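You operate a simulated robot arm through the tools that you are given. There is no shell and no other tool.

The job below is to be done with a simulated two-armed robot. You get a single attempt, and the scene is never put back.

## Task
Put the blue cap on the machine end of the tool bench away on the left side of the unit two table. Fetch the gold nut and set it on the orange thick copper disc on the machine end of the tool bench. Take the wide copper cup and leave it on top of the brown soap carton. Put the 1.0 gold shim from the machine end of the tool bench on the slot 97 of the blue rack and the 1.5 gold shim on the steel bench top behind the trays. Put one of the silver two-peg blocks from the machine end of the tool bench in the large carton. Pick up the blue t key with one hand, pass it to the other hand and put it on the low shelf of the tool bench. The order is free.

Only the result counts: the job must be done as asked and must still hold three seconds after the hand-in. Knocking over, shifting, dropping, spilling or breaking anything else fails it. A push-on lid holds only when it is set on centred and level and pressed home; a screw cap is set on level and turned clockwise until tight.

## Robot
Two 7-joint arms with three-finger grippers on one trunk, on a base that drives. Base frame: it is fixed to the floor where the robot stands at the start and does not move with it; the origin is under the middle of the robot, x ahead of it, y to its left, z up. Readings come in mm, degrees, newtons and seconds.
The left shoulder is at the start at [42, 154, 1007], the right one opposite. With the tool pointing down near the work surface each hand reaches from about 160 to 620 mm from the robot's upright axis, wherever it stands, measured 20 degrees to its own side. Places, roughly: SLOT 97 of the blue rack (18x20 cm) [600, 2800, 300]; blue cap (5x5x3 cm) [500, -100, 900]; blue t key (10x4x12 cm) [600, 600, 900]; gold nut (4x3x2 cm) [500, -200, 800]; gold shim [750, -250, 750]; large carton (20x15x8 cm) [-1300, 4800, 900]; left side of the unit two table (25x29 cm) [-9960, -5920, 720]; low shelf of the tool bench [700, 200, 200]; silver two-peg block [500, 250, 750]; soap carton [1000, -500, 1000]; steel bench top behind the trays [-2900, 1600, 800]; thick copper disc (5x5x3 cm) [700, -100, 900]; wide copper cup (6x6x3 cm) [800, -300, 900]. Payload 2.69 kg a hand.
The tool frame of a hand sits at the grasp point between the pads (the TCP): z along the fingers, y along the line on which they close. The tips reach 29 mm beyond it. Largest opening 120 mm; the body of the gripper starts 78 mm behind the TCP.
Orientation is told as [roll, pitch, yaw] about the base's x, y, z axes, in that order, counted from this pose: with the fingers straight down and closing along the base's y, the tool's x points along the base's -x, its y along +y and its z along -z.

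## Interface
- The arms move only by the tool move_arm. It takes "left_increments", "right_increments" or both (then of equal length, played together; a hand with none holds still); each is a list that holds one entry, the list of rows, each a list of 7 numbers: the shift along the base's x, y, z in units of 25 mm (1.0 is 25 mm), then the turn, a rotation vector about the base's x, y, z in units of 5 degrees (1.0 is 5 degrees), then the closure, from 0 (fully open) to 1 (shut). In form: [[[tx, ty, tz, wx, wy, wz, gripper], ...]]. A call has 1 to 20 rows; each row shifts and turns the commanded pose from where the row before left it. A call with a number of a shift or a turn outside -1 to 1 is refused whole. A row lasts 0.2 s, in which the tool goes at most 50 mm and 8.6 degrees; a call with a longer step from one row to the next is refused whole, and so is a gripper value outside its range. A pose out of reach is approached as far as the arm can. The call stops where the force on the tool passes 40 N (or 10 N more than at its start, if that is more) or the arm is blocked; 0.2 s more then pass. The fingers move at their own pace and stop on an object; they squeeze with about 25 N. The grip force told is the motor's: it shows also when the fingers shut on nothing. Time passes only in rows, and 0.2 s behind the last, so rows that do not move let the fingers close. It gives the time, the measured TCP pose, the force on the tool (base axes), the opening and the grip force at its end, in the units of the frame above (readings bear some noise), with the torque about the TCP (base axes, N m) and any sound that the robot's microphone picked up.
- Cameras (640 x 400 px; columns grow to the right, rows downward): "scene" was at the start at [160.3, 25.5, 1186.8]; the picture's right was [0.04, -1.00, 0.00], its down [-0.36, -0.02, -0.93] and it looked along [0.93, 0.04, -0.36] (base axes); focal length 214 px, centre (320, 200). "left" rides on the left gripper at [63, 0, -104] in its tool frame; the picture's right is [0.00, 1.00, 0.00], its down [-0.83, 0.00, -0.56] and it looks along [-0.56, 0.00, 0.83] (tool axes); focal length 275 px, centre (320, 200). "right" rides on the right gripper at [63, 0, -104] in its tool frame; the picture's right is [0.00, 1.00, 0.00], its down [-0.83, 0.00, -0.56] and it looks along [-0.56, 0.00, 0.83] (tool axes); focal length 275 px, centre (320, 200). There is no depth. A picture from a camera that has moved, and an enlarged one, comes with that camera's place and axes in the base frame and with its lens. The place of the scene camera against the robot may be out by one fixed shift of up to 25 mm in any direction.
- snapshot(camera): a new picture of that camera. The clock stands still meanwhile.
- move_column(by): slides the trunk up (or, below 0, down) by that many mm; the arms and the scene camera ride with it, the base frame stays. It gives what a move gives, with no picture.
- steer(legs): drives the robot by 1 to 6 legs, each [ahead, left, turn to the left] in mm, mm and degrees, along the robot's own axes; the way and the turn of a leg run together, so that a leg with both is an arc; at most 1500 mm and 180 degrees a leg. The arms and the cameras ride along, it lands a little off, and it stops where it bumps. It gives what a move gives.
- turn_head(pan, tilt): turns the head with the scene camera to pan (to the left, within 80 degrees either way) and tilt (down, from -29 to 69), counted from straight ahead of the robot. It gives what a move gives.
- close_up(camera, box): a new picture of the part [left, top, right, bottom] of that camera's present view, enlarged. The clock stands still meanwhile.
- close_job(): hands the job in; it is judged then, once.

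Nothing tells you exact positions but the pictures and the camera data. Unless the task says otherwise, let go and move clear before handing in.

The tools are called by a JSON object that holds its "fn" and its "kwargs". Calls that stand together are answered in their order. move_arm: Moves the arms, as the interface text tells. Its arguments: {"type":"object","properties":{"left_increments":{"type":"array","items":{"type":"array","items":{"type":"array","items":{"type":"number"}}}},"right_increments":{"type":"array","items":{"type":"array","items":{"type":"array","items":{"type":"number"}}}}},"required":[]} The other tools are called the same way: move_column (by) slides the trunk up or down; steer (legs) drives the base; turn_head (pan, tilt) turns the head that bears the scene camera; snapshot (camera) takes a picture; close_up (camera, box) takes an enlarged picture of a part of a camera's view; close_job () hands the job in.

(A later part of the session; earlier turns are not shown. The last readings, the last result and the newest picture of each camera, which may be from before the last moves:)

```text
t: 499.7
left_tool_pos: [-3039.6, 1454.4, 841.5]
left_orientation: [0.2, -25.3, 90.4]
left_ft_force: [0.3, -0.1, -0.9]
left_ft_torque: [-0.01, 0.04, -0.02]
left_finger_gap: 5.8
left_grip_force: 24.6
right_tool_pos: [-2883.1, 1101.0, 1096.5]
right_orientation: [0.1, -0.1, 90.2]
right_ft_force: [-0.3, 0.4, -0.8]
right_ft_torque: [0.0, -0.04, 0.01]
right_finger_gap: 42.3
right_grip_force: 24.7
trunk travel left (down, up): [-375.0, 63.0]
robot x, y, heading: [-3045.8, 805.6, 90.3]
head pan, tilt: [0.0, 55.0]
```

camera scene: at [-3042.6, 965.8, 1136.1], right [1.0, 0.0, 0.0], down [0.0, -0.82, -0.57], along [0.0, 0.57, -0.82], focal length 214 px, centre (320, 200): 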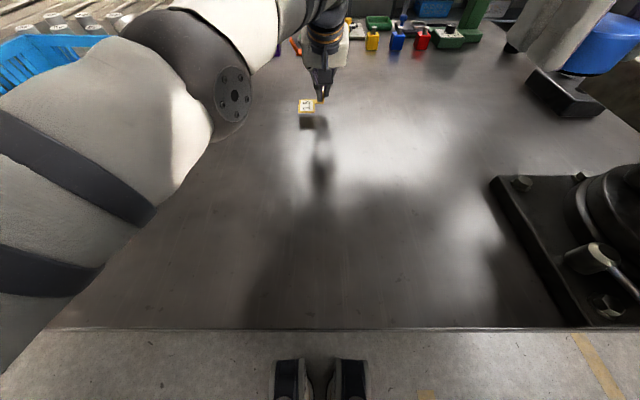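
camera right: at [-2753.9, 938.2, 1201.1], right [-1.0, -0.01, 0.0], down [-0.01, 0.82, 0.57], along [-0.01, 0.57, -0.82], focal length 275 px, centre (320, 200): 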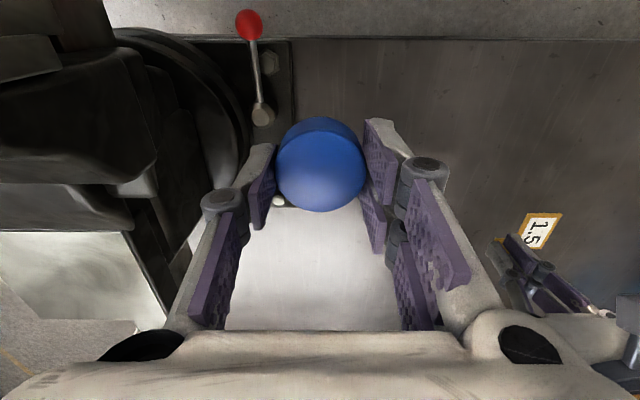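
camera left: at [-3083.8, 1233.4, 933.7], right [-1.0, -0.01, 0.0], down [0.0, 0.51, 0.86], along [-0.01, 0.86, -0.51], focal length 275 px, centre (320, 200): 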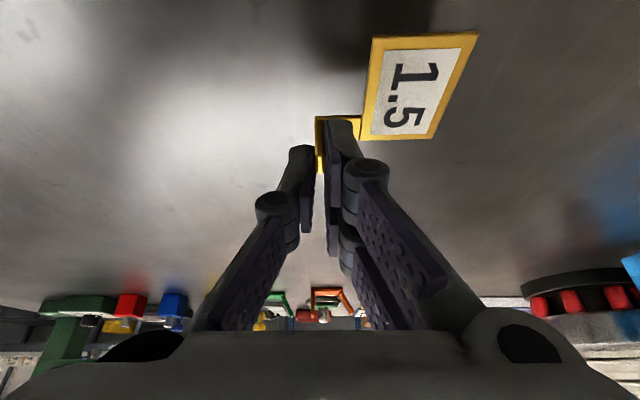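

{"fn": "move_arm", "kwargs": {"left_increments": [[[0, 0, -0.05, 0, 0, 0, 1], [0, 0, 0, 0, 0, 0, 1]]]}}

{"fn": "move_arm", "kwargs": {"left_increments": [[[0, 0, -0.05, 0, 0, 0, 1], [0, 0, 0, 0, 0, 0, 1]]]}}

{"fn": "move_arm", "kwargs": {"left_increments": [[[0, 0, -0.05, 0, 0, 0, 1], [0, 0, 0, 0, 0, 0, 1]]]}}

```text
t: 500.3
left_tool_pos: [-3040.1, 1455.7, 841.0]
left_orientation: [0.2, -25.5, 90.4]
left_ft_force: [-0.9, 0.3, 3.2]
left_ft_torque: [-0.1, 0.06, -0.02]
left_finger_gap: 6.0
left_grip_force: 25.0
right_tool_pos: [-2882.8, 1102.6, 1095.9]
right_orientation: [0.1, -0.1, 90.2]
right_ft_force: [0.3, 0.6, -0.2]
right_ft_torque: [-0.04, 0.01, 0.01]
right_finger_gap: 42.5
right_grip_force: 24.9
trunk travel left (down, up): [-375.0, 63.0]
robot x, y, heading: [-3042.3, 806.4, 90.1]
head pan, tilt: [0.0, 55.0]
```

```text
t: 500.9
left_tool_pos: [-3039.4, 1454.9, 840.7]
left_orientation: [0.2, -25.5, 90.4]
left_ft_force: [1.3, 1.9, 10.6]
left_ft_torque: [-0.16, -0.01, 0.02]
left_finger_gap: 6.0
left_grip_force: 25.1
right_tool_pos: [-2882.6, 1100.3, 1094.9]
right_orientation: [0.1, -0.2, 90.1]
right_ft_force: [0.2, 0.7, -1.2]
right_ft_torque: [-0.01, 0.01, 0.0]
right_finger_gap: 42.3
right_grip_force: 25.5
trunk travel left (down, up): [-375.0, 63.0]
robot x, y, heading: [-3045.2, 808.9, 90.2]
head pan, tilt: [0.0, 55.0]
```

```text
t: 501.5
left_tool_pos: [-3039.7, 1455.0, 841.4]
left_orientation: [0.3, -25.6, 90.4]
left_ft_force: [2.7, 2.8, 20.3]
left_ft_torque: [-0.17, 0.01, 0.03]
left_finger_gap: 6.0
left_grip_force: 25.2
right_tool_pos: [-2883.3, 1099.8, 1096.6]
right_orientation: [0.1, -0.4, 90.1]
right_ft_force: [0.3, 0.0, -0.3]
right_ft_torque: [0.02, 0.02, 0.0]
right_finger_gap: 42.5
right_grip_force: 25.3
trunk travel left (down, up): [-375.0, 63.0]
robot x, y, heading: [-3044.3, 808.0, 89.9]
head pan, tilt: [0.0, 55.0]
```

The shim rests on the bench. I ease off, release and withdraw along the finger direction.

{"fn": "move_arm", "kwargs": {"left_increments": [[[0, 0, 0.1, 0, 0, 0, 1], [0, 0, 0, 0, 0, 0, 0.9], [0, 0, 0, 0, 0, 0, 0.8], [0, 0, 0, 0, 0, 0, 0.72], [0, -0.06, 0.12, 0, 0, 0, 0.72], [0, -0.15, 0.35, 0, 0, 0, 0.72], [0, -0.25, 0.5, 0, 0, 0, 0.72], [0, -0.3, 0.7, 0, 0, 0, 0.72], [0, -0.3, 0.7, 0, 0, 0, 0.72], [0, 0, 0, 0, 0, 0, 0.72]]]}}

{"fn": "snapshot", "kwargs": {"camera": "left"}}

{"fn": "snapshot", "kwargs": {"camera": "scene"}}

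```text
t: 503.7
left_tool_pos: [-3039.5, 1427.7, 897.8]
left_orientation: [0.4, -25.3, 90.3]
left_ft_force: [0.2, 0.0, 0.0]
left_ft_torque: [0.01, -0.01, -0.04]
left_finger_gap: 33.4
left_grip_force: 0.1
right_tool_pos: [-2883.1, 1102.3, 1094.3]
right_orientation: [0.1, -0.1, 90.2]
right_ft_force: [-0.4, 0.3, -0.6]
right_ft_torque: [-0.02, 0.02, -0.01]
right_finger_gap: 42.3
right_grip_force: 25.1
trunk travel left (down, up): [-375.0, 63.0]
robot x, y, heading: [-3045.6, 811.2, 90.2]
head pan, tilt: [0.0, 55.0]
```

```text
taken
camera left: at [-3039.7, 1327.7, 966.9], right [-1.0, 0.0, 0.01], down [0.0, 0.51, 0.86], along [-0.01, 0.86, -0.51], focal length 275 px, centre (320, 200)
```

left: 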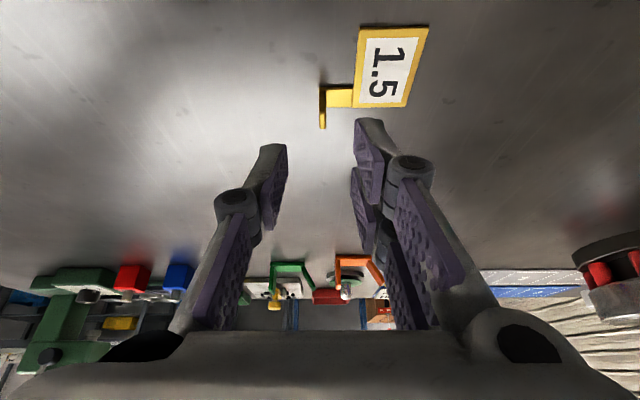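

```text
taken
camera scene: at [-3042.6, 965.8, 1136.0], right [1.0, 0.0, 0.0], down [0.0, -0.82, -0.57], along [0.0, 0.57, -0.82], focal length 214 px, centre (320, 200)
```

scene: 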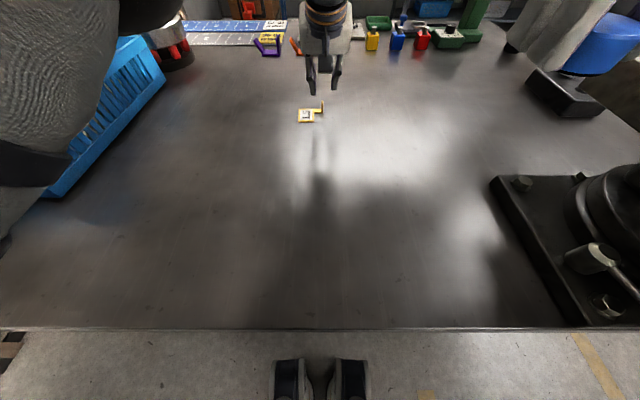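

The 1.5 shim lies in the open middle of the steel bench, behind the trays. I retract the left hand, back off and set out for the unit two table.

{"fn": "move_arm", "kwargs": {"left_increments": [[[0, -0.5, 0.8, 0, 0, 0, 0.6], [0, -0.8, 0.8, -1, 0, 0, 0.6], [0, -0.9, 0.8, -1, 0, 0, 0.6], [0, -0.9, 0.8, -1, 0, 0, 0.6], [-0.3, -0.9, 0.8, -1, 0, 0, 0.6], [-0.5, -0.9, 0.8, -1, 0, 0, 0.6], [-0.6, -0.9, 0.8, 0, 0, 0, 0.6], [-0.6, -0.9, 0.8, 0, 0, 0, 0.6], [-0.6, -0.9, 0.6, 0, 0, 0, 0.6], [-0.6, -0.9, 0, 0, 0, 0, 0.6], [-0.6, -0.9, 0, 0, 0, 0, 0.6], [-0.6, -0.9, 0, 0, 0, 0, 0.6], [-0.6, -0.4, 0, 0, 0, 0, 0.6], [0, 0, 0, 0, 0, 0, 0.6]]]}}

{"fn": "steer", "kwargs": {"legs": [[-600, 0, 0], [0, 0, 130]]}}

{"fn": "turn_head", "kwargs": {"pan": 0, "tilt": 10}}

{"fn": "snapshot", "kwargs": {"camera": "scene"}}

{"fn": "turn_head", "kwargs": {"pan": 55, "tilt": 10}}

{"fn": "snapshot", "kwargs": {"camera": "scene"}}

{"fn": "turn_head", "kwargs": {"pan": -55, "tilt": 10}}

{"fn": "snapshot", "kwargs": {"camera": "scene"}}

```text
t: 506.7
left_tool_pos: [-3165.3, 1160.3, 1072.8]
left_orientation: [0.5, -0.3, 90.4]
left_ft_force: [-0.6, -0.5, -1.0]
left_ft_torque: [-0.01, -0.01, -0.01]
left_finger_gap: 48.0
left_grip_force: 0.1
right_tool_pos: [-2883.3, 1101.9, 1095.1]
right_orientation: [0.1, -0.1, 90.2]
right_ft_force: [0.0, -0.7, -0.1]
right_ft_torque: [-0.02, 0.0, 0.01]
right_finger_gap: 42.3
right_grip_force: 24.9
trunk travel left (down, up): [-375.0, 63.0]
robot x, y, heading: [-3047.1, 809.9, 90.3]
head pan, tilt: [0.0, 55.0]
```

```text
t: 515.3
left_tool_pos: [-3249.4, -93.7, 1073.0]
left_orientation: [0.4, -0.2, -142.2]
left_ft_force: [-0.5, -0.6, -0.6]
left_ft_torque: [-0.01, 0.02, -0.01]
left_finger_gap: 48.1
left_grip_force: 0.1
right_tool_pos: [-3373.9, 166.6, 1094.7]
right_orientation: [0.1, -0.2, -142.4]
right_ft_force: [-0.2, 0.0, -0.2]
right_ft_torque: [-0.01, 0.0, 0.01]
right_finger_gap: 42.3
right_grip_force: 25.1
trunk travel left (down, up): [-375.0, 63.0]
robot x, y, heading: [-3041.9, 212.0, -142.4]
head pan, tilt: [0.0, 55.0]
```

```text
t: 516.4
left_tool_pos: [-3248.1, -94.1, 1073.1]
left_orientation: [0.4, -0.4, -142.2]
left_ft_force: [-0.6, 0.9, 0.5]
left_ft_torque: [0.02, 0.0, 0.0]
left_finger_gap: 48.6
left_grip_force: 0.1
right_tool_pos: [-3373.8, 167.2, 1095.1]
right_orientation: [0.1, -0.2, -142.4]
right_ft_force: [0.8, 0.2, -0.7]
right_ft_torque: [0.03, 0.0, 0.02]
right_finger_gap: 42.4
right_grip_force: 24.6
trunk travel left (down, up): [-375.0, 63.0]
robot x, y, heading: [-3040.7, 214.5, -142.3]
head pan, tilt: [0.0, 10.0]
```

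```text
taken
camera scene: at [-3162.2, 141.6, 1204.4], right [-0.61, 0.79, 0.0], down [0.14, 0.11, -0.98], along [-0.78, -0.6, -0.17], focal length 214 px, centre (320, 200)
```

scene: 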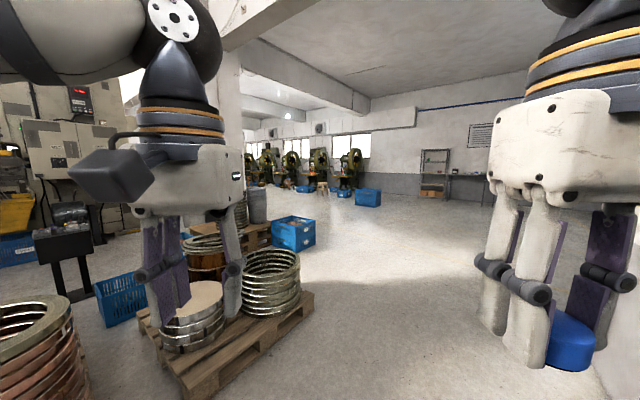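

```text
t: 517.7
left_tool_pos: [-3248.9, -92.5, 1073.3]
left_orientation: [0.5, -0.3, -142.3]
left_ft_force: [0.4, 0.6, 0.1]
left_ft_torque: [0.01, -0.02, -0.02]
left_finger_gap: 48.0
left_grip_force: 0.1
right_tool_pos: [-3373.5, 166.3, 1095.7]
right_orientation: [0.1, -0.2, -142.5]
right_ft_force: [0.8, 0.4, -0.6]
right_ft_torque: [0.02, -0.01, 0.03]
right_finger_gap: 42.3
right_grip_force: 24.5
trunk travel left (down, up): [-375.0, 63.0]
robot x, y, heading: [-3039.6, 216.9, -142.5]
head pan, tilt: [55.0, 10.0]
```

```text
taken
camera scene: at [-3084.5, 105.3, 1204.4], right [-1.0, -0.04, 0.0], down [-0.01, 0.17, -0.98], along [0.04, -0.98, -0.17], focal length 214 px, centre (320, 200)
```

scene: 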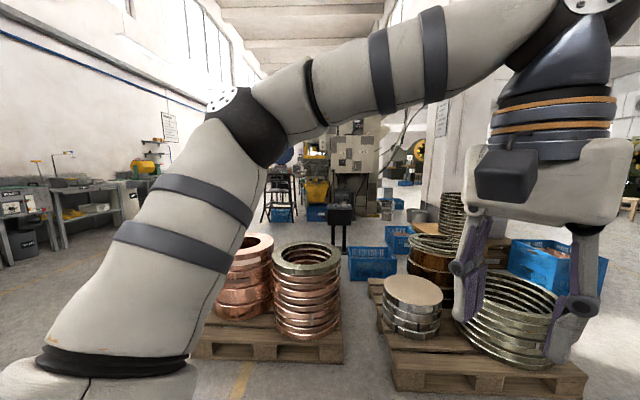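

```text
t: 519.6
left_tool_pos: [-3248.2, -93.3, 1073.5]
left_orientation: [0.4, -0.3, -142.2]
left_ft_force: [-0.5, 0.2, 0.3]
left_ft_torque: [-0.01, 0.03, -0.01]
left_finger_gap: 48.1
left_grip_force: 0.0
right_tool_pos: [-3373.2, 165.9, 1095.9]
right_orientation: [0.0, -0.2, -142.4]
right_ft_force: [-0.2, -0.9, -0.2]
right_ft_torque: [-0.02, -0.01, 0.02]
right_finger_gap: 42.3
right_grip_force: 25.0
trunk travel left (down, up): [-375.0, 63.0]
robot x, y, heading: [-3040.2, 215.4, -142.4]
head pan, tilt: [-55.0, 10.0]
```

```text
taken
camera scene: at [-3177.1, 226.1, 1204.4], right [0.3, 0.95, 0.0], down [0.17, -0.05, -0.98], along [-0.94, 0.3, -0.17], focal length 214 px, centre (320, 200)
```

scene: 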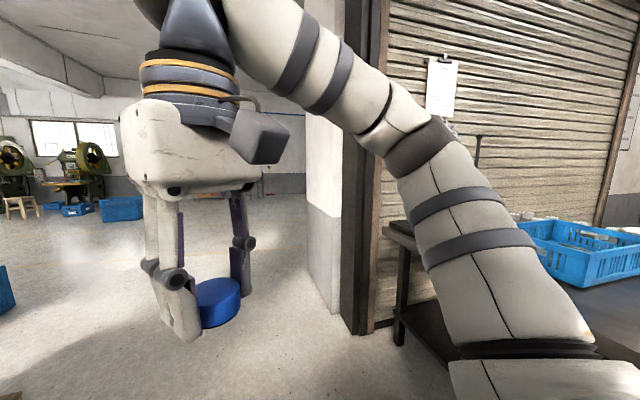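

The passage lies between the wall (y≳640) and the pallets (y≲−850). I turn to face −x and drive through it.

{"fn": "steer", "kwargs": {"legs": [[0, 0, -37.6], [1200, 250, 0], [1400, 0, 0]]}}

{"fn": "turn_head", "kwargs": {"pan": 35, "tilt": 8}}

{"fn": "snapshot", "kwargs": {"camera": "scene"}}

{"fn": "turn_head", "kwargs": {"pan": 0, "tilt": 8}}

{"fn": "snapshot", "kwargs": {"camera": "scene"}}

```text
t: 534.2
left_tool_pos: [-6010.4, -156.7, 1073.7]
left_orientation: [0.4, -0.3, 179.8]
left_ft_force: [0.1, -0.8, 0.0]
left_ft_torque: [0.02, -0.02, -0.01]
left_finger_gap: 47.9
left_grip_force: 0.0
right_tool_pos: [-5951.2, 125.2, 1093.8]
right_orientation: [0.1, -0.1, 179.8]
right_ft_force: [0.1, 0.2, 0.0]
right_ft_torque: [0.01, -0.02, 0.0]
right_finger_gap: 42.3
right_grip_force: 25.3
trunk travel left (down, up): [-375.0, 63.0]
robot x, y, heading: [-5656.8, -37.1, 179.6]
head pan, tilt: [-55.0, 10.0]
```

```text
t: 535.8
left_tool_pos: [-6010.5, -157.5, 1072.6]
left_orientation: [0.4, -0.3, 179.9]
left_ft_force: [-1.3, 0.4, 0.2]
left_ft_torque: [0.02, 0.02, 0.02]
left_finger_gap: 48.1
left_grip_force: 0.1
right_tool_pos: [-5949.4, 124.8, 1095.0]
right_orientation: [0.1, -0.3, 179.7]
right_ft_force: [0.7, 0.5, -0.3]
right_ft_torque: [0.02, 0.01, -0.01]
right_finger_gap: 42.1
right_grip_force: 24.6
trunk travel left (down, up): [-375.0, 63.0]
robot x, y, heading: [-5656.6, -36.4, 179.7]
head pan, tilt: [35.0, 8.0]
```

```text
taken
camera scene: at [-5793.8, -70.9, 1207.7], right [-0.57, 0.82, 0.0], down [0.11, 0.08, -0.99], along [-0.82, -0.56, -0.14], focal length 214 px, centre (320, 200)
```

scene: 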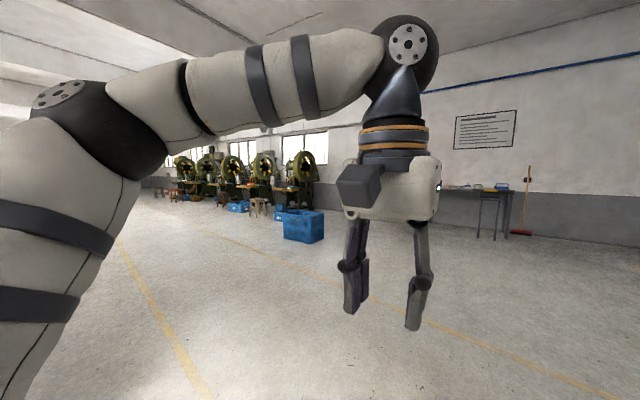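

```text
t: 536.8
left_tool_pos: [-6010.4, -155.9, 1072.6]
left_orientation: [0.4, -0.3, 179.9]
left_ft_force: [-0.5, 0.1, -0.1]
left_ft_torque: [-0.01, 0.02, -0.02]
left_finger_gap: 48.1
left_grip_force: 0.1
right_tool_pos: [-5949.2, 126.1, 1094.7]
right_orientation: [0.1, -0.1, 179.7]
right_ft_force: [-0.3, 1.3, -0.4]
right_ft_torque: [-0.03, 0.02, 0.02]
right_finger_gap: 42.5
right_grip_force: 25.1
trunk travel left (down, up): [-375.0, 63.0]
robot x, y, heading: [-5660.9, -40.8, 179.7]
head pan, tilt: [0.0, 8.0]
```

```text
taken
camera scene: at [-5810.1, -17.8, 1207.7], right [0.01, 1.0, 0.0], down [0.14, 0.0, -0.99], along [-0.99, 0.01, -0.14], focal length 214 px, centre (320, 200)
```

scene: 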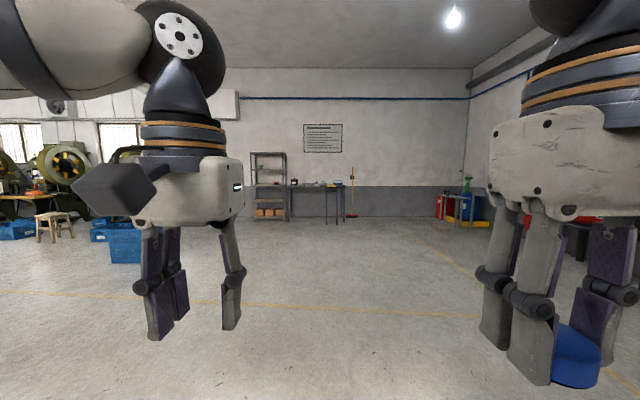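

The hall beyond is open; presses stand along the far wall. I turn toward the unit two table and drive on in stages.

{"fn": "steer", "kwargs": {"legs": [[0, 0, 60], [1500, 0, 0], [1000, 0, 0]]}}

{"fn": "turn_head", "kwargs": {"pan": 0, "tilt": 10}}

{"fn": "snapshot", "kwargs": {"camera": "scene"}}

{"fn": "turn_head", "kwargs": {"pan": -45, "tilt": 10}}

{"fn": "snapshot", "kwargs": {"camera": "scene"}}

```text
t: 551.8
left_tool_pos: [-6929.7, -2612.3, 1071.8]
left_orientation: [0.4, -0.3, -118.8]
left_ft_force: [0.5, -0.6, -0.1]
left_ft_torque: [0.01, 0.0, -0.01]
left_finger_gap: 48.0
left_grip_force: 0.1
right_tool_pos: [-7147.7, -2423.6, 1094.3]
right_orientation: [0.1, 0.0, -119.0]
right_ft_force: [0.5, -0.6, -0.2]
right_ft_torque: [0.0, -0.01, 0.01]
right_finger_gap: 42.3
right_grip_force: 25.1
trunk travel left (down, up): [-375.0, 63.0]
robot x, y, heading: [-6861.1, -2246.7, -119.0]
head pan, tilt: [0.0, 8.0]
```

```text
t: 552.4
left_tool_pos: [-6930.1, -2612.8, 1073.9]
left_orientation: [0.4, -0.3, -118.6]
left_ft_force: [-0.1, 0.5, 0.7]
left_ft_torque: [-0.01, -0.02, -0.03]
left_finger_gap: 48.1
left_grip_force: 0.1
right_tool_pos: [-7147.5, -2422.8, 1095.5]
right_orientation: [0.1, -0.2, -118.9]
right_ft_force: [-0.8, 0.1, -0.4]
right_ft_torque: [0.02, -0.03, -0.03]
right_finger_gap: 42.5
right_grip_force: 25.4
trunk travel left (down, up): [-375.0, 63.0]
robot x, y, heading: [-6864.3, -2244.6, -118.7]
head pan, tilt: [0.0, 10.0]
```

```text
taken
camera scene: at [-6935.3, -2361.6, 1204.5], right [-0.87, 0.48, 0.0], down [0.08, 0.15, -0.98], along [-0.48, -0.86, -0.17], focal length 214 px, centre (320, 200)
```

scene: 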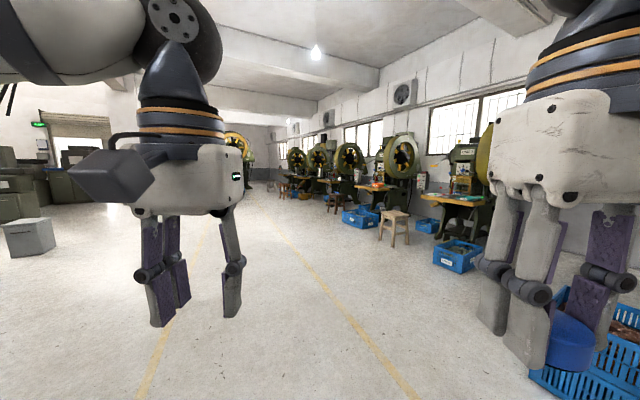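

```text
t: 553.5
left_tool_pos: [-6929.7, -2611.9, 1072.4]
left_orientation: [0.4, -0.3, -118.8]
left_ft_force: [0.0, -0.3, 0.4]
left_ft_torque: [0.02, 0.0, 0.0]
left_finger_gap: 48.2
left_grip_force: 0.1
right_tool_pos: [-7149.2, -2423.5, 1094.6]
right_orientation: [0.1, -0.2, -118.9]
right_ft_force: [-0.5, -0.3, -0.2]
right_ft_torque: [-0.01, 0.02, 0.0]
right_finger_gap: 42.2
right_grip_force: 24.9
trunk travel left (down, up): [-375.0, 63.0]
robot x, y, heading: [-6863.1, -2245.9, -119.0]
head pan, tilt: [-45.0, 10.0]
```

```text
taken
camera scene: at [-6979.7, -2306.0, 1204.4], right [-0.28, 0.96, 0.0], down [0.17, 0.05, -0.98], along [-0.95, -0.27, -0.17], focal length 214 px, centre (320, 200)
```

scene: 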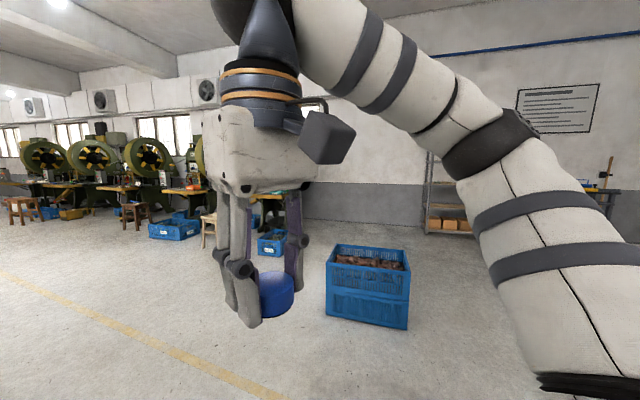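

The second press table from here is at about [-9950,-5700]. I drive on toward it.

{"fn": "steer", "kwargs": {"legs": [[1500, 0, 0], [1500, 0, 0], [300, 0, 0]]}}

{"fn": "steer", "kwargs": {"legs": [[0, 0, -61]]}}

{"fn": "turn_head", "kwargs": {"pan": 0, "tilt": 15}}

{"fn": "snapshot", "kwargs": {"camera": "scene"}}

{"fn": "turn_head", "kwargs": {"pan": 40, "tilt": 15}}

{"fn": "snapshot", "kwargs": {"camera": "scene"}}

```text
t: 569.6
left_tool_pos: [-8476.5, -5513.0, 1073.6]
left_orientation: [0.3, -0.3, -117.0]
left_ft_force: [-1.0, -0.5, 0.2]
left_ft_torque: [0.01, 0.01, -0.03]
left_finger_gap: 47.9
left_grip_force: 0.1
right_tool_pos: [-8699.9, -5330.7, 1095.7]
right_orientation: [0.2, -0.2, -117.0]
right_ft_force: [-0.3, 0.1, -0.3]
right_ft_torque: [0.0, -0.03, -0.01]
right_finger_gap: 42.0
right_grip_force: 24.8
trunk travel left (down, up): [-375.0, 63.0]
robot x, y, heading: [-8421.0, -5141.7, -117.4]
head pan, tilt: [-45.0, 10.0]
```

```text
t: 572.6
left_tool_pos: [-8767.3, -5277.0, 1071.6]
left_orientation: [0.4, -0.3, -177.2]
left_ft_force: [0.0, 0.0, -0.1]
left_ft_torque: [-0.02, 0.04, 0.0]
left_finger_gap: 48.1
left_grip_force: 0.1
right_tool_pos: [-8721.6, -4993.2, 1095.4]
right_orientation: [0.1, -0.2, -177.5]
right_ft_force: [0.3, 0.1, -0.4]
right_ft_torque: [0.02, -0.03, -0.02]
right_finger_gap: 42.4
right_grip_force: 25.1
trunk travel left (down, up): [-375.0, 63.0]
robot x, y, heading: [-8420.6, -5146.5, -177.5]
head pan, tilt: [-45.0, 10.0]
```

```text
t: 573.8
left_tool_pos: [-8768.1, -5276.9, 1073.1]
left_orientation: [0.4, -0.3, -177.3]
left_ft_force: [0.4, -0.3, -0.7]
left_ft_torque: [-0.01, -0.04, 0.0]
left_finger_gap: 48.0
left_grip_force: 0.1
right_tool_pos: [-8720.9, -4992.9, 1094.4]
right_orientation: [0.1, -0.2, -177.3]
right_ft_force: [0.0, -0.2, 0.2]
right_ft_torque: [0.0, -0.03, 0.0]
right_finger_gap: 42.3
right_grip_force: 25.3
trunk travel left (down, up): [-375.0, 63.0]
robot x, y, heading: [-8424.6, -5140.5, -177.7]
head pan, tilt: [0.0, 15.0]
```

```text
taken
camera scene: at [-8574.0, -5128.7, 1196.3], right [-0.04, 1.0, 0.0], down [0.26, 0.01, -0.97], along [-0.96, -0.04, -0.26], focal length 214 px, centre (320, 200)
```

scene: 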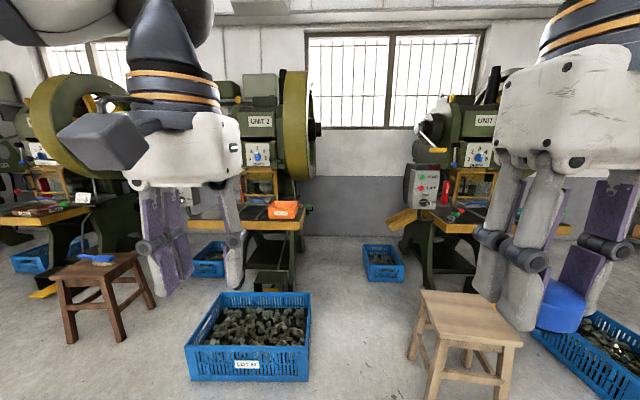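

```text
t: 574.8
left_tool_pos: [-8766.5, -5277.5, 1073.0]
left_orientation: [0.4, -0.2, -177.2]
left_ft_force: [0.5, -0.6, 0.1]
left_ft_torque: [0.0, -0.02, -0.01]
left_finger_gap: 47.8
left_grip_force: 0.1
right_tool_pos: [-8720.9, -4992.7, 1093.9]
right_orientation: [0.1, -0.3, -177.3]
right_ft_force: [0.5, 0.7, -0.8]
right_ft_torque: [0.01, 0.0, 0.01]
right_finger_gap: 42.3
right_grip_force: 25.3
trunk travel left (down, up): [-375.0, 63.0]
robot x, y, heading: [-8423.7, -5147.1, -177.4]
head pan, tilt: [40.0, 15.0]
```

```text
taken
camera scene: at [-8549.6, -5187.7, 1196.3], right [-0.68, 0.74, 0.0], down [0.19, 0.17, -0.97], along [-0.71, -0.65, -0.26], focal length 214 px, centre (320, 200)
```

scene: 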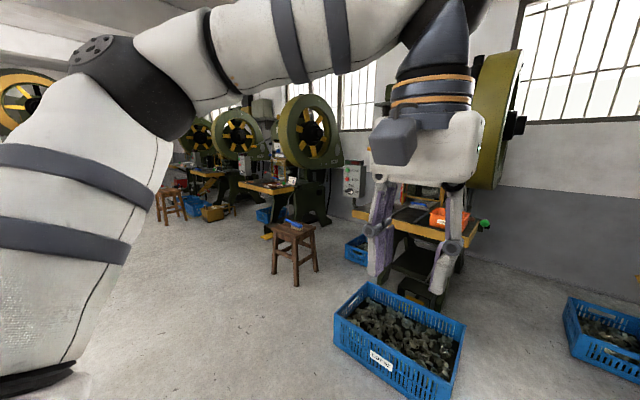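

The unit 2 press and its table are ahead-left; a crate and a stool stand in front of it. I shift over to line up with the gap toward the table's left side.

{"fn": "steer", "kwargs": {"legs": [[0, 0, -2.4], [300, 900, 0]]}}

{"fn": "turn_head", "kwargs": {"pan": 0, "tilt": 25}}

{"fn": "snapshot", "kwargs": {"camera": "scene"}}

{"fn": "close_up", "kwargs": {"camera": "scene", "box": [220, 100, 460, 260]}}

```text
t: 582.4
left_tool_pos: [-9080.8, -6142.3, 1073.0]
left_orientation: [0.5, -0.3, 179.6]
left_ft_force: [0.2, 0.1, -0.5]
left_ft_torque: [-0.02, -0.01, 0.01]
left_finger_gap: 47.8
left_grip_force: 0.0
right_tool_pos: [-9018.1, -5860.5, 1095.8]
right_orientation: [0.2, -0.2, 179.4]
right_ft_force: [0.3, -0.4, -0.2]
right_ft_torque: [0.0, 0.01, 0.0]
right_finger_gap: 42.2
right_grip_force: 24.9
trunk travel left (down, up): [-375.0, 63.0]
robot x, y, heading: [-8724.4, -6029.2, 179.5]
head pan, tilt: [40.0, 15.0]
```

```text
t: 583.5
left_tool_pos: [-9080.9, -6141.5, 1074.1]
left_orientation: [0.5, -0.3, 179.7]
left_ft_force: [-0.3, 0.8, 0.9]
left_ft_torque: [-0.01, 0.01, -0.02]
left_finger_gap: 48.2
left_grip_force: 0.1
right_tool_pos: [-9017.4, -5861.2, 1094.5]
right_orientation: [0.1, -0.2, 179.4]
right_ft_force: [-0.6, -0.4, -0.2]
right_ft_torque: [-0.02, 0.03, 0.01]
right_finger_gap: 42.3
right_grip_force: 25.3
trunk travel left (down, up): [-375.0, 63.0]
robot x, y, heading: [-8728.7, -6027.5, 179.2]
head pan, tilt: [0.0, 25.0]
```

```text
taken
camera scene: at [-8879.3, -6004.3, 1180.1], right [0.01, 1.0, 0.0], down [0.42, 0.0, -0.91], along [-0.91, 0.01, -0.42], focal length 214 px, centre (320, 200)
```

scene: 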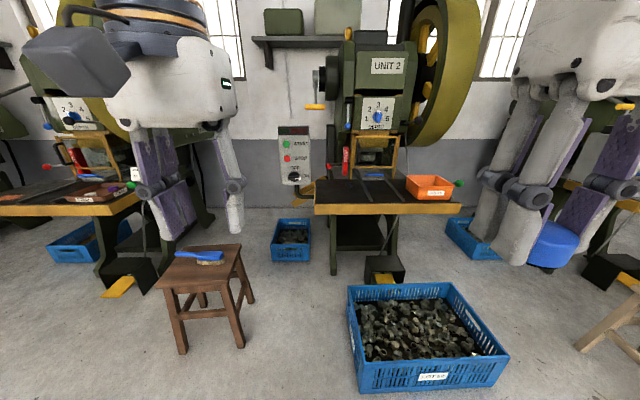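

```text
2.50 times, centred on (340, 180) of scene
camera zoom: at [-8879.3, -6004.3, 1180.1], right [0.01, 1.0, 0.0], down [0.42, 0.0, -0.91], along [-0.91, 0.01, -0.42], focal length 536 px, centre (270, 250)
```

zoom: 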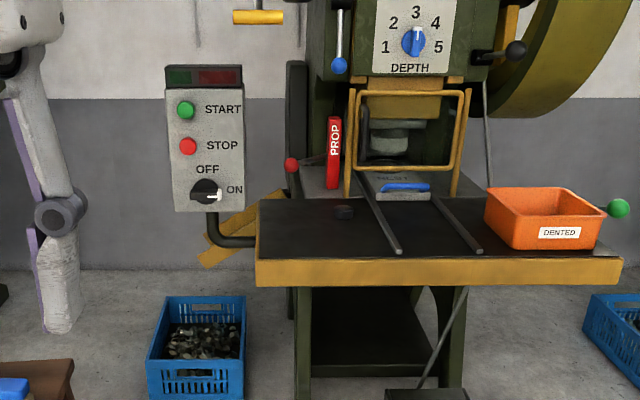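

The left side of the unit two table (front edge x≈-9820, left edge y≈-6020) is free. I drive in between stool and crate.

{"fn": "steer", "kwargs": {"legs": [[300, 42, 0.6]]}}

{"fn": "turn_head", "kwargs": {"pan": 0, "tilt": 45}}

{"fn": "snapshot", "kwargs": {"camera": "scene"}}

```text
t: 585.5
left_tool_pos: [-9377.6, -6188.1, 1072.6]
left_orientation: [0.4, -0.4, -179.8]
left_ft_force: [-0.8, 0.6, 0.0]
left_ft_torque: [0.0, 0.02, 0.01]
left_finger_gap: 48.0
left_grip_force: 0.1
right_tool_pos: [-9318.0, -5904.5, 1094.1]
right_orientation: [0.1, 0.0, -180.0]
right_ft_force: [-0.5, 0.2, -0.8]
right_ft_torque: [0.03, 0.0, -0.01]
right_finger_gap: 42.4
right_grip_force: 24.8
trunk travel left (down, up): [-375.0, 63.0]
robot x, y, heading: [-9022.1, -6068.5, 179.8]
head pan, tilt: [0.0, 25.0]
```

```text
t: 586.4
left_tool_pos: [-9375.5, -6187.0, 1074.3]
left_orientation: [0.5, -0.3, -179.8]
left_ft_force: [-0.2, 0.2, -0.5]
left_ft_torque: [-0.01, 0.01, -0.01]
left_finger_gap: 48.0
left_grip_force: 0.1
right_tool_pos: [-9315.3, -5904.6, 1096.7]
right_orientation: [0.1, -0.2, -180.0]
right_ft_force: [-1.1, 0.3, -0.6]
right_ft_torque: [0.03, -0.01, 0.02]
right_finger_gap: 42.4
right_grip_force: 24.9
trunk travel left (down, up): [-375.0, 63.0]
robot x, y, heading: [-9023.8, -6064.5, 179.7]
head pan, tilt: [0.0, 45.0]
```

```text
taken
camera scene: at [-9165.3, -6046.2, 1149.5], right [0.0, 1.0, 0.0], down [0.71, 0.0, -0.71], along [-0.71, 0.0, -0.71], focal length 214 px, centre (320, 200)
```

scene: 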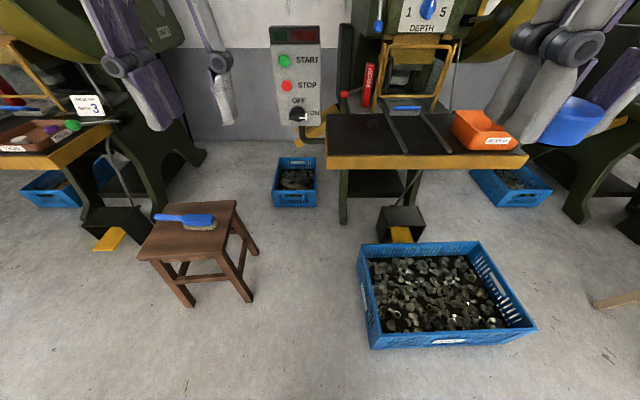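

{"fn": "steer", "kwargs": {"legs": [[345, 10, 0]]}}

{"fn": "snapshot", "kwargs": {"camera": "scene"}}

{"fn": "snapshot", "kwargs": {"camera": "right"}}

```text
t: 588.2
left_tool_pos: [-9647.8, -6192.9, 1073.4]
left_orientation: [0.6, -0.3, -179.8]
left_ft_force: [0.5, -0.2, 0.3]
left_ft_torque: [0.01, 0.0, -0.02]
left_finger_gap: 48.1
left_grip_force: 0.0
right_tool_pos: [-9586.7, -5910.8, 1094.6]
right_orientation: [0.1, -0.1, -179.9]
right_ft_force: [0.4, -0.4, -0.3]
right_ft_torque: [0.03, -0.05, 0.0]
right_finger_gap: 42.2
right_grip_force: 25.2
trunk travel left (down, up): [-375.0, 63.0]
robot x, y, heading: [-9293.2, -6079.1, 179.8]
head pan, tilt: [0.0, 45.0]
stopped in leg 1: the robot was blocked; the commanded pose is now the measured one
```

```text
taken
camera scene: at [-9436.1, -6053.5, 1149.1], right [0.0, 1.0, 0.0], down [0.71, 0.0, -0.71], along [-0.71, 0.0, -0.71], focal length 214 px, centre (320, 200)
```

scene: 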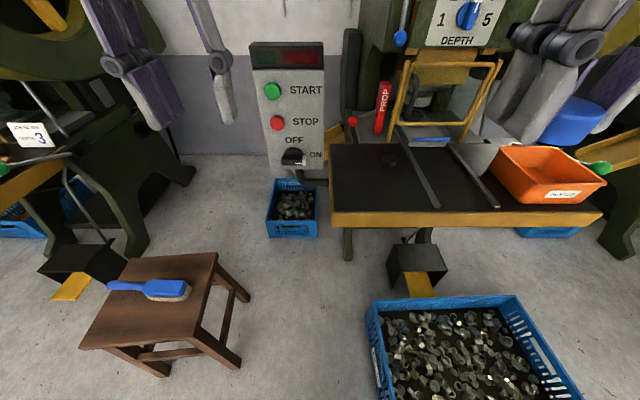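

```text
taken
camera right: at [-9524.9, -5910.5, 1198.4], right [0.01, -1.0, 0.0], down [-0.83, 0.0, 0.56], along [-0.56, 0.0, -0.83], focal length 275 px, centre (320, 200)
```

right: 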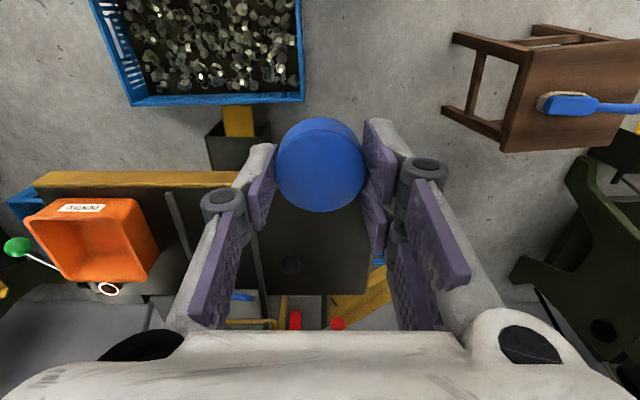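

The base touched the crate's corner (crate edge y≈-5836). The gap's middle is y≈-6128, so I back off slightly, shift left 50 mm and go in.

{"fn": "steer", "kwargs": {"legs": [[-40, 0, 0], [0, 52, 0]]}}

{"fn": "snapshot", "kwargs": {"camera": "right"}}

{"fn": "snapshot", "kwargs": {"camera": "left"}}

{"fn": "turn_head", "kwargs": {"pan": 0, "tilt": 68}}

{"fn": "snapshot", "kwargs": {"camera": "scene"}}

```text
t: 589.8
left_tool_pos: [-9607.3, -6245.0, 1072.9]
left_orientation: [0.4, -0.2, -179.9]
left_ft_force: [-0.2, 0.2, -0.1]
left_ft_torque: [0.03, 0.01, -0.01]
left_finger_gap: 48.2
left_grip_force: 0.1
right_tool_pos: [-9547.3, -5962.0, 1095.9]
right_orientation: [0.1, -0.4, 180.0]
right_ft_force: [-0.1, -0.1, -0.6]
right_ft_torque: [0.0, 0.02, -0.04]
right_finger_gap: 42.3
right_grip_force: 24.8
trunk travel left (down, up): [-375.0, 63.0]
robot x, y, heading: [-9249.8, -6126.5, 179.9]
head pan, tilt: [0.0, 45.0]
```

```text
taken
camera right: at [-9483.7, -5961.9, 1198.9], right [0.0, -1.0, 0.0], down [-0.83, 0.0, 0.56], along [-0.56, 0.0, -0.83], focal length 275 px, centre (320, 200)
```

right: 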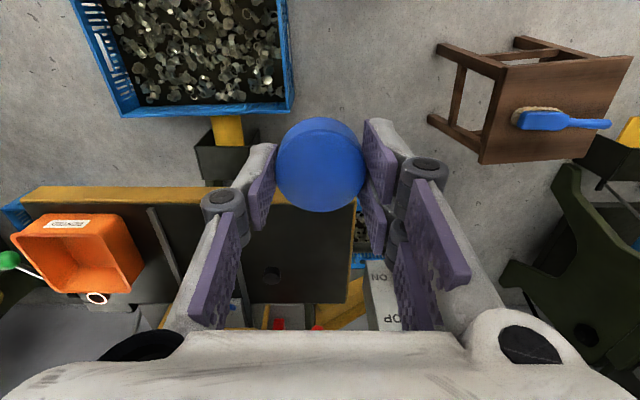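

```text
taken
camera left: at [-9544.0, -6242.3, 1178.6], right [0.0, -1.0, 0.01], down [-0.83, 0.01, 0.56], along [-0.56, 0.0, -0.83], focal length 275 px, centre (320, 200)
```

left: 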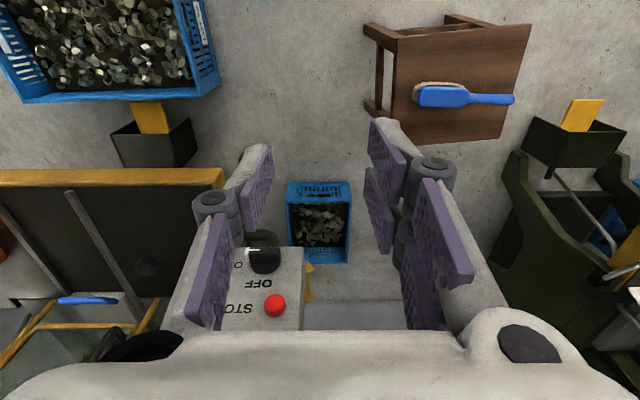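

```text
t: 590.6
left_tool_pos: [-9607.3, -6244.4, 1073.7]
left_orientation: [0.6, -0.4, -179.9]
left_ft_force: [-0.1, 0.0, 0.0]
left_ft_torque: [0.01, -0.01, -0.05]
left_finger_gap: 48.0
left_grip_force: 0.0
right_tool_pos: [-9547.1, -5960.4, 1095.8]
right_orientation: [0.1, -0.1, 180.0]
right_ft_force: [-0.1, -0.3, -1.1]
right_ft_torque: [0.0, 0.02, 0.02]
right_finger_gap: 42.4
right_grip_force: 25.0
trunk travel left (down, up): [-375.0, 63.0]
robot x, y, heading: [-9256.8, -6125.5, 180.0]
head pan, tilt: [0.0, 68.0]
```

```text
taken
camera scene: at [-9370.9, -6104.6, 1121.4], right [0.0, 1.0, 0.0], down [0.93, 0.0, -0.38], along [-0.38, 0.0, -0.93], focal length 214 px, centre (320, 200)
```

scene: 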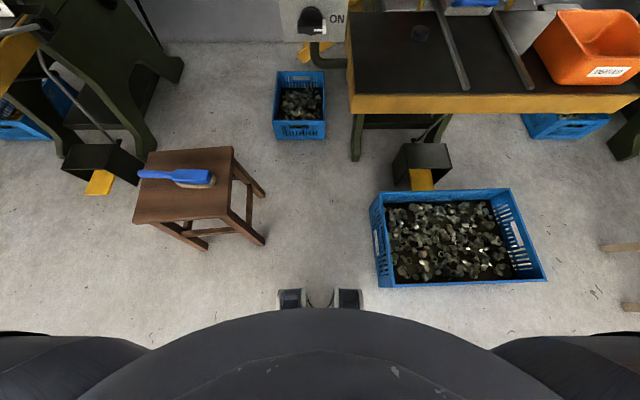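

I shift a little further left, so the round base clears the crate, and go ahead.

{"fn": "steer", "kwargs": {"legs": [[0, 35, 0], [120, 0, 0]]}}

{"fn": "snapshot", "kwargs": {"camera": "scene"}}

{"fn": "snapshot", "kwargs": {"camera": "right"}}

```text
t: 592.5
left_tool_pos: [-9730.1, -6279.7, 1072.7]
left_orientation: [0.5, -0.3, -179.8]
left_ft_force: [-0.9, 0.1, -0.4]
left_ft_torque: [-0.01, -0.04, -0.02]
left_finger_gap: 48.1
left_grip_force: 0.0
right_tool_pos: [-9670.8, -5998.2, 1096.3]
right_orientation: [0.2, -0.1, -179.9]
right_ft_force: [-0.4, -0.1, -0.7]
right_ft_torque: [0.0, -0.04, 0.0]
right_finger_gap: 42.6
right_grip_force: 24.9
trunk travel left (down, up): [-375.0, 63.0]
robot x, y, heading: [-9374.6, -6157.3, 179.8]
head pan, tilt: [0.0, 68.0]
```

```text
taken
camera scene: at [-9493.8, -6139.8, 1121.3], right [0.0, 1.0, 0.0], down [0.93, 0.0, -0.37], along [-0.37, 0.0, -0.93], focal length 214 px, centre (320, 200)
```

scene: 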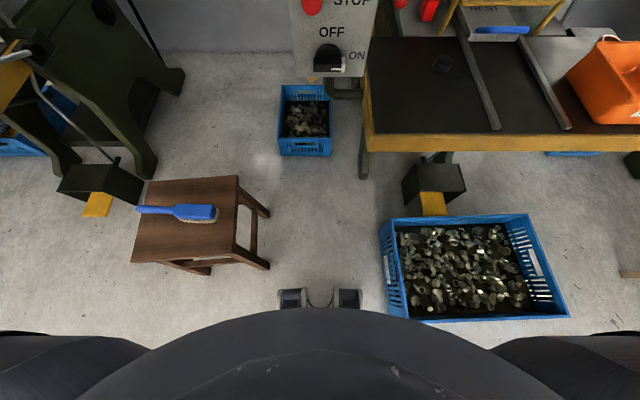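

```text
taken
camera right: at [-9606.9, -5996.8, 1198.7], right [0.01, -1.0, 0.0], down [-0.83, 0.0, 0.56], along [-0.56, -0.01, -0.83], focal length 275 px, centre (320, 200)
```

right: 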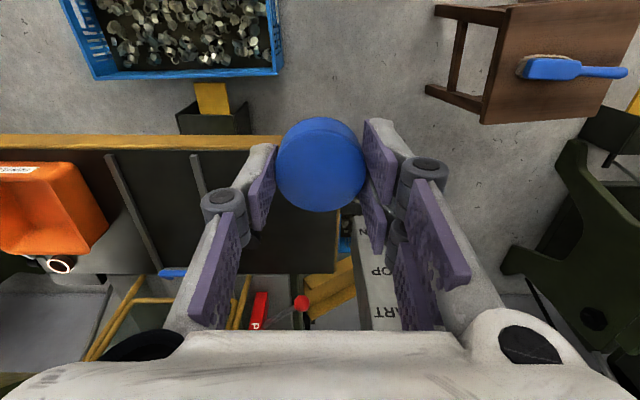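

The table's left edge is at y≈-6048 and its front at x≈-9813; I'll set the cap at [-9945,-5930]. I lower the right hand and extend it over the table.

{"fn": "move_arm", "kwargs": {"right_increments": [[[-0.5, 0.4, -0.7, 0, 0, 0, 1], [-0.5, 0.4, -0.9, 0, 0, 0, 1], [-0.5, 0.4, -0.9, 0, 0, 0, 1], [-0.5, 0.4, -0.9, 0, 0, 0, 1], [-0.5, 0.4, -0.9, 0, 0, 0, 1], [-0.6, 0.4, -0.9, 0, 0, 0, 1], [-0.7, 0.3, -0.9, 0, 0, 0, 1], [-0.8, 0, -0.7, 0, 0, 0, 1], [-0.8, 0, -0.3, 0, 0, 0, 1], [-0.8, 0, 0, 0, 0, 0, 1], [-0.8, 0, 0, 0, 0, 0, 1], [-0.8, 0, 0, 0, 0, 0, 1], [-0.8, 0, 0, 0, 0, 0, 1], [0, 0, 0, 0, 0, 0, 1]]]}}

{"fn": "snapshot", "kwargs": {"camera": "right"}}

{"fn": "turn_head", "kwargs": {"pan": -20, "tilt": 40}}

{"fn": "snapshot", "kwargs": {"camera": "scene"}}

```text
t: 595.5
left_tool_pos: [-9727.9, -6279.8, 1072.9]
left_orientation: [0.5, -0.4, -179.8]
left_ft_force: [-0.8, 0.5, 0.1]
left_ft_torque: [-0.02, -0.01, 0.0]
left_finger_gap: 48.2
left_grip_force: 0.1
right_tool_pos: [-9882.2, -5930.6, 918.9]
right_orientation: [0.1, -0.3, -179.9]
right_ft_force: [0.9, -0.1, -0.7]
right_ft_torque: [0.0, -0.03, -0.02]
right_finger_gap: 42.4
right_grip_force: 24.7
trunk travel left (down, up): [-375.0, 63.0]
robot x, y, heading: [-9379.1, -6163.8, 179.9]
head pan, tilt: [0.0, 68.0]
```

```text
taken
camera right: at [-9819.7, -5929.9, 1021.6], right [0.01, -1.0, 0.0], down [-0.83, 0.0, 0.56], along [-0.56, -0.01, -0.83], focal length 275 px, centre (320, 200)
```

right: 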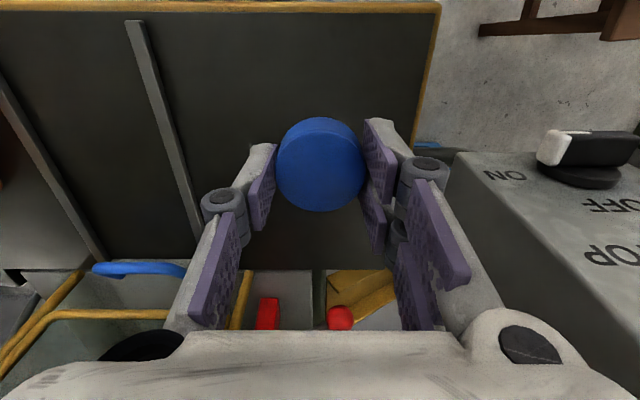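

```text
t: 596.4
left_tool_pos: [-9727.7, -6279.7, 1073.9]
left_orientation: [0.6, -0.4, -179.8]
left_ft_force: [0.7, -0.2, 0.4]
left_ft_torque: [0.03, -0.01, 0.0]
left_finger_gap: 47.8
left_grip_force: 0.0
right_tool_pos: [-9882.9, -5929.8, 918.1]
right_orientation: [0.1, -0.2, -180.0]
right_ft_force: [0.8, 0.0, -0.3]
right_ft_torque: [-0.04, 0.01, 0.0]
right_finger_gap: 42.2
right_grip_force: 24.8
trunk travel left (down, up): [-375.0, 63.0]
robot x, y, heading: [-9379.7, -6160.6, 180.0]
head pan, tilt: [-20.0, 40.0]
```

```text
taken
camera scene: at [-9516.0, -6110.7, 1156.7], right [0.34, 0.94, 0.0], down [0.6, -0.22, -0.77], along [-0.72, 0.26, -0.64], focal length 214 px, centre (320, 200)
```

scene: 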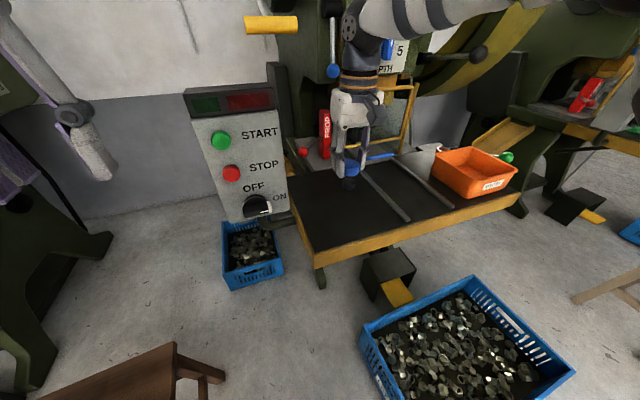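

The control box edge is close on the left, so I shift 45 mm to the right before going forward and down.

{"fn": "move_arm", "kwargs": {"right_increments": [[[0, 0.6, 0, 0, 0, 0, 1], [0, 0.7, 0, 0, 0, 0, 1], [-0.3, 0.5, -0.3, 0, 0, 0, 1], [-0.8, 0, -0.6, 0, 0, 0, 1], [-0.8, 0, -0.8, 0, 0, 0, 1], [-0.5, 0, -0.8, 0, 0, 0, 1], [0, 0, -0.8, 0, 0, 0, 1], [0, 0, 0, 0, 0, 0, 1]]]}}

{"fn": "snapshot", "kwargs": {"camera": "right"}}

{"fn": "close_up", "kwargs": {"camera": "scene", "box": [200, 80, 480, 280]}}

```text
t: 598.2
left_tool_pos: [-9728.0, -6280.1, 1073.5]
left_orientation: [0.5, -0.4, -179.8]
left_ft_force: [0.3, -0.4, -0.6]
left_ft_torque: [0.02, -0.04, 0.04]
left_finger_gap: 47.9
left_grip_force: 0.0
right_tool_pos: [-9943.4, -5884.9, 835.9]
right_orientation: [0.1, -0.2, -179.9]
right_ft_force: [0.0, -0.3, 0.1]
right_ft_torque: [0.0, 0.0, -0.03]
right_finger_gap: 42.4
right_grip_force: 24.6
trunk travel left (down, up): [-375.0, 63.0]
robot x, y, heading: [-9374.8, -6164.4, 179.8]
head pan, tilt: [-20.0, 40.0]
```

```text
taken
camera right: at [-9880.4, -5883.3, 939.1], right [0.01, -1.0, 0.0], down [-0.83, 0.0, 0.56], along [-0.56, -0.01, -0.83], focal length 275 px, centre (320, 200)
```

right: 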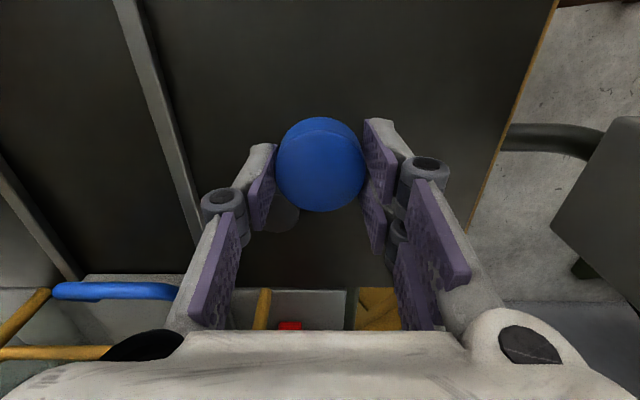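

```text
2.00 times, centred on (340, 180) of scene
camera zoom: at [-9515.9, -6110.7, 1156.8], right [0.34, 0.94, 0.0], down [0.6, -0.22, -0.77], along [-0.72, 0.26, -0.64], focal length 429 px, centre (280, 240)
```

zoom: 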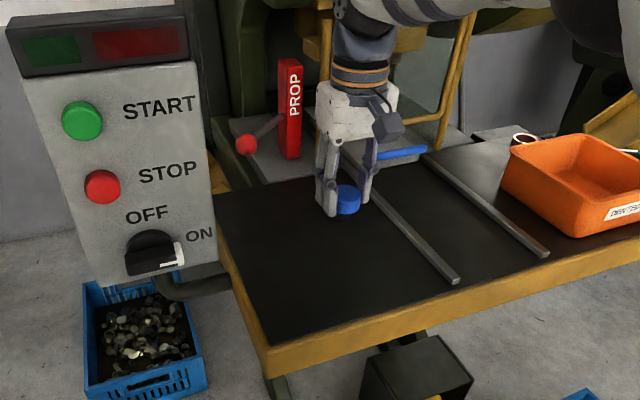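

{"fn": "move_arm", "kwargs": {"right_increments": [[[0, -0.1, -0.7, 0, 0, 0, 1], [0, -0.1, -0.7, 0, 0, 0, 1], [0, 0, -0.7, 0, 0, 0, 1], [0, 0, -0.4, 0, 0, 0, 1], [0, 0, 0, 0, 0, 0, 1]]]}}

{"fn": "snapshot", "kwargs": {"camera": "right"}}

{"fn": "move_arm", "kwargs": {"right_increments": [[[0, 0, -0.1, 0, 0, 0, 1], [0, 0, -0.1, 0, 0, 0, 1], [0, 0, 0, 0, 0, 0, 1]]]}}

{"fn": "move_arm", "kwargs": {"right_increments": [[[0, 0, -0.08, 0, 0, 0, 1], [0, 0, 0, 0, 0, 0, 1]]]}}

{"fn": "move_arm", "kwargs": {"right_increments": [[[0, 0, -0.08, 0, 0, 0, 1], [0, 0, 0, 0, 0, 0, 1]]]}}

```text
t: 599.4
left_tool_pos: [-9728.9, -6280.1, 1074.0]
left_orientation: [0.5, -0.3, -179.8]
left_ft_force: [0.0, -0.5, -0.5]
left_ft_torque: [0.0, 0.02, 0.0]
left_finger_gap: 48.2
left_grip_force: 0.1
right_tool_pos: [-9943.9, -5888.6, 773.0]
right_orientation: [0.1, -0.2, -179.9]
right_ft_force: [-0.4, -0.8, -0.4]
right_ft_torque: [0.0, 0.01, 0.05]
right_finger_gap: 42.1
right_grip_force: 25.1
trunk travel left (down, up): [-375.0, 63.0]
robot x, y, heading: [-9379.4, -6161.2, 179.8]
head pan, tilt: [-20.0, 40.0]
```

```text
taken
camera right: at [-9880.8, -5888.6, 876.2], right [0.01, -1.0, 0.0], down [-0.83, 0.0, 0.56], along [-0.56, -0.01, -0.83], focal length 275 px, centre (320, 200)
```

right: 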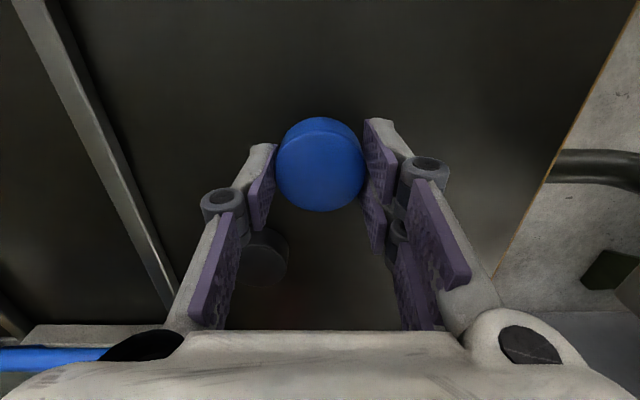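

```text
t: 600.2
left_tool_pos: [-9729.2, -6281.1, 1073.5]
left_orientation: [0.6, -0.4, -179.8]
left_ft_force: [0.4, -0.7, 0.0]
left_ft_torque: [0.01, -0.03, 0.02]
left_finger_gap: 48.1
left_grip_force: 0.0
right_tool_pos: [-9945.7, -5889.6, 767.5]
right_orientation: [0.1, -0.1, -179.9]
right_ft_force: [-0.6, 0.1, -0.4]
right_ft_torque: [0.03, 0.01, 0.01]
right_finger_gap: 42.3
right_grip_force: 25.2
trunk travel left (down, up): [-375.0, 63.0]
robot x, y, heading: [-9374.9, -6160.7, 179.8]
head pan, tilt: [-20.0, 40.0]
```

```text
t: 600.8
left_tool_pos: [-9729.7, -6280.4, 1072.4]
left_orientation: [0.6, -0.4, -179.8]
left_ft_force: [0.0, -0.9, 0.0]
left_ft_torque: [-0.02, 0.01, 0.01]
left_finger_gap: 47.9
left_grip_force: 0.1
right_tool_pos: [-9944.7, -5888.9, 766.2]
right_orientation: [0.1, -0.2, -179.8]
right_ft_force: [1.0, 0.9, 0.4]
right_ft_torque: [-0.01, 0.01, 0.02]
right_finger_gap: 42.6
right_grip_force: 24.8
trunk travel left (down, up): [-375.0, 63.0]
robot x, y, heading: [-9378.0, -6162.3, 179.8]
head pan, tilt: [-20.0, 40.0]
```

```text
t: 601.4
left_tool_pos: [-9727.8, -6280.2, 1075.0]
left_orientation: [0.5, -0.4, -179.8]
left_ft_force: [-0.3, 0.4, 0.4]
left_ft_torque: [-0.01, 0.0, 0.0]
left_finger_gap: 47.8
left_grip_force: 0.0
right_tool_pos: [-9943.6, -5890.7, 764.1]
right_orientation: [0.1, -0.2, -180.0]
right_ft_force: [-0.5, -0.1, -1.1]
right_ft_torque: [0.04, 0.01, 0.02]
right_finger_gap: 42.4
right_grip_force: 25.4
trunk travel left (down, up): [-375.0, 63.0]
robot x, y, heading: [-9378.7, -6160.5, 179.7]
head pan, tilt: [-20.0, 40.0]
```

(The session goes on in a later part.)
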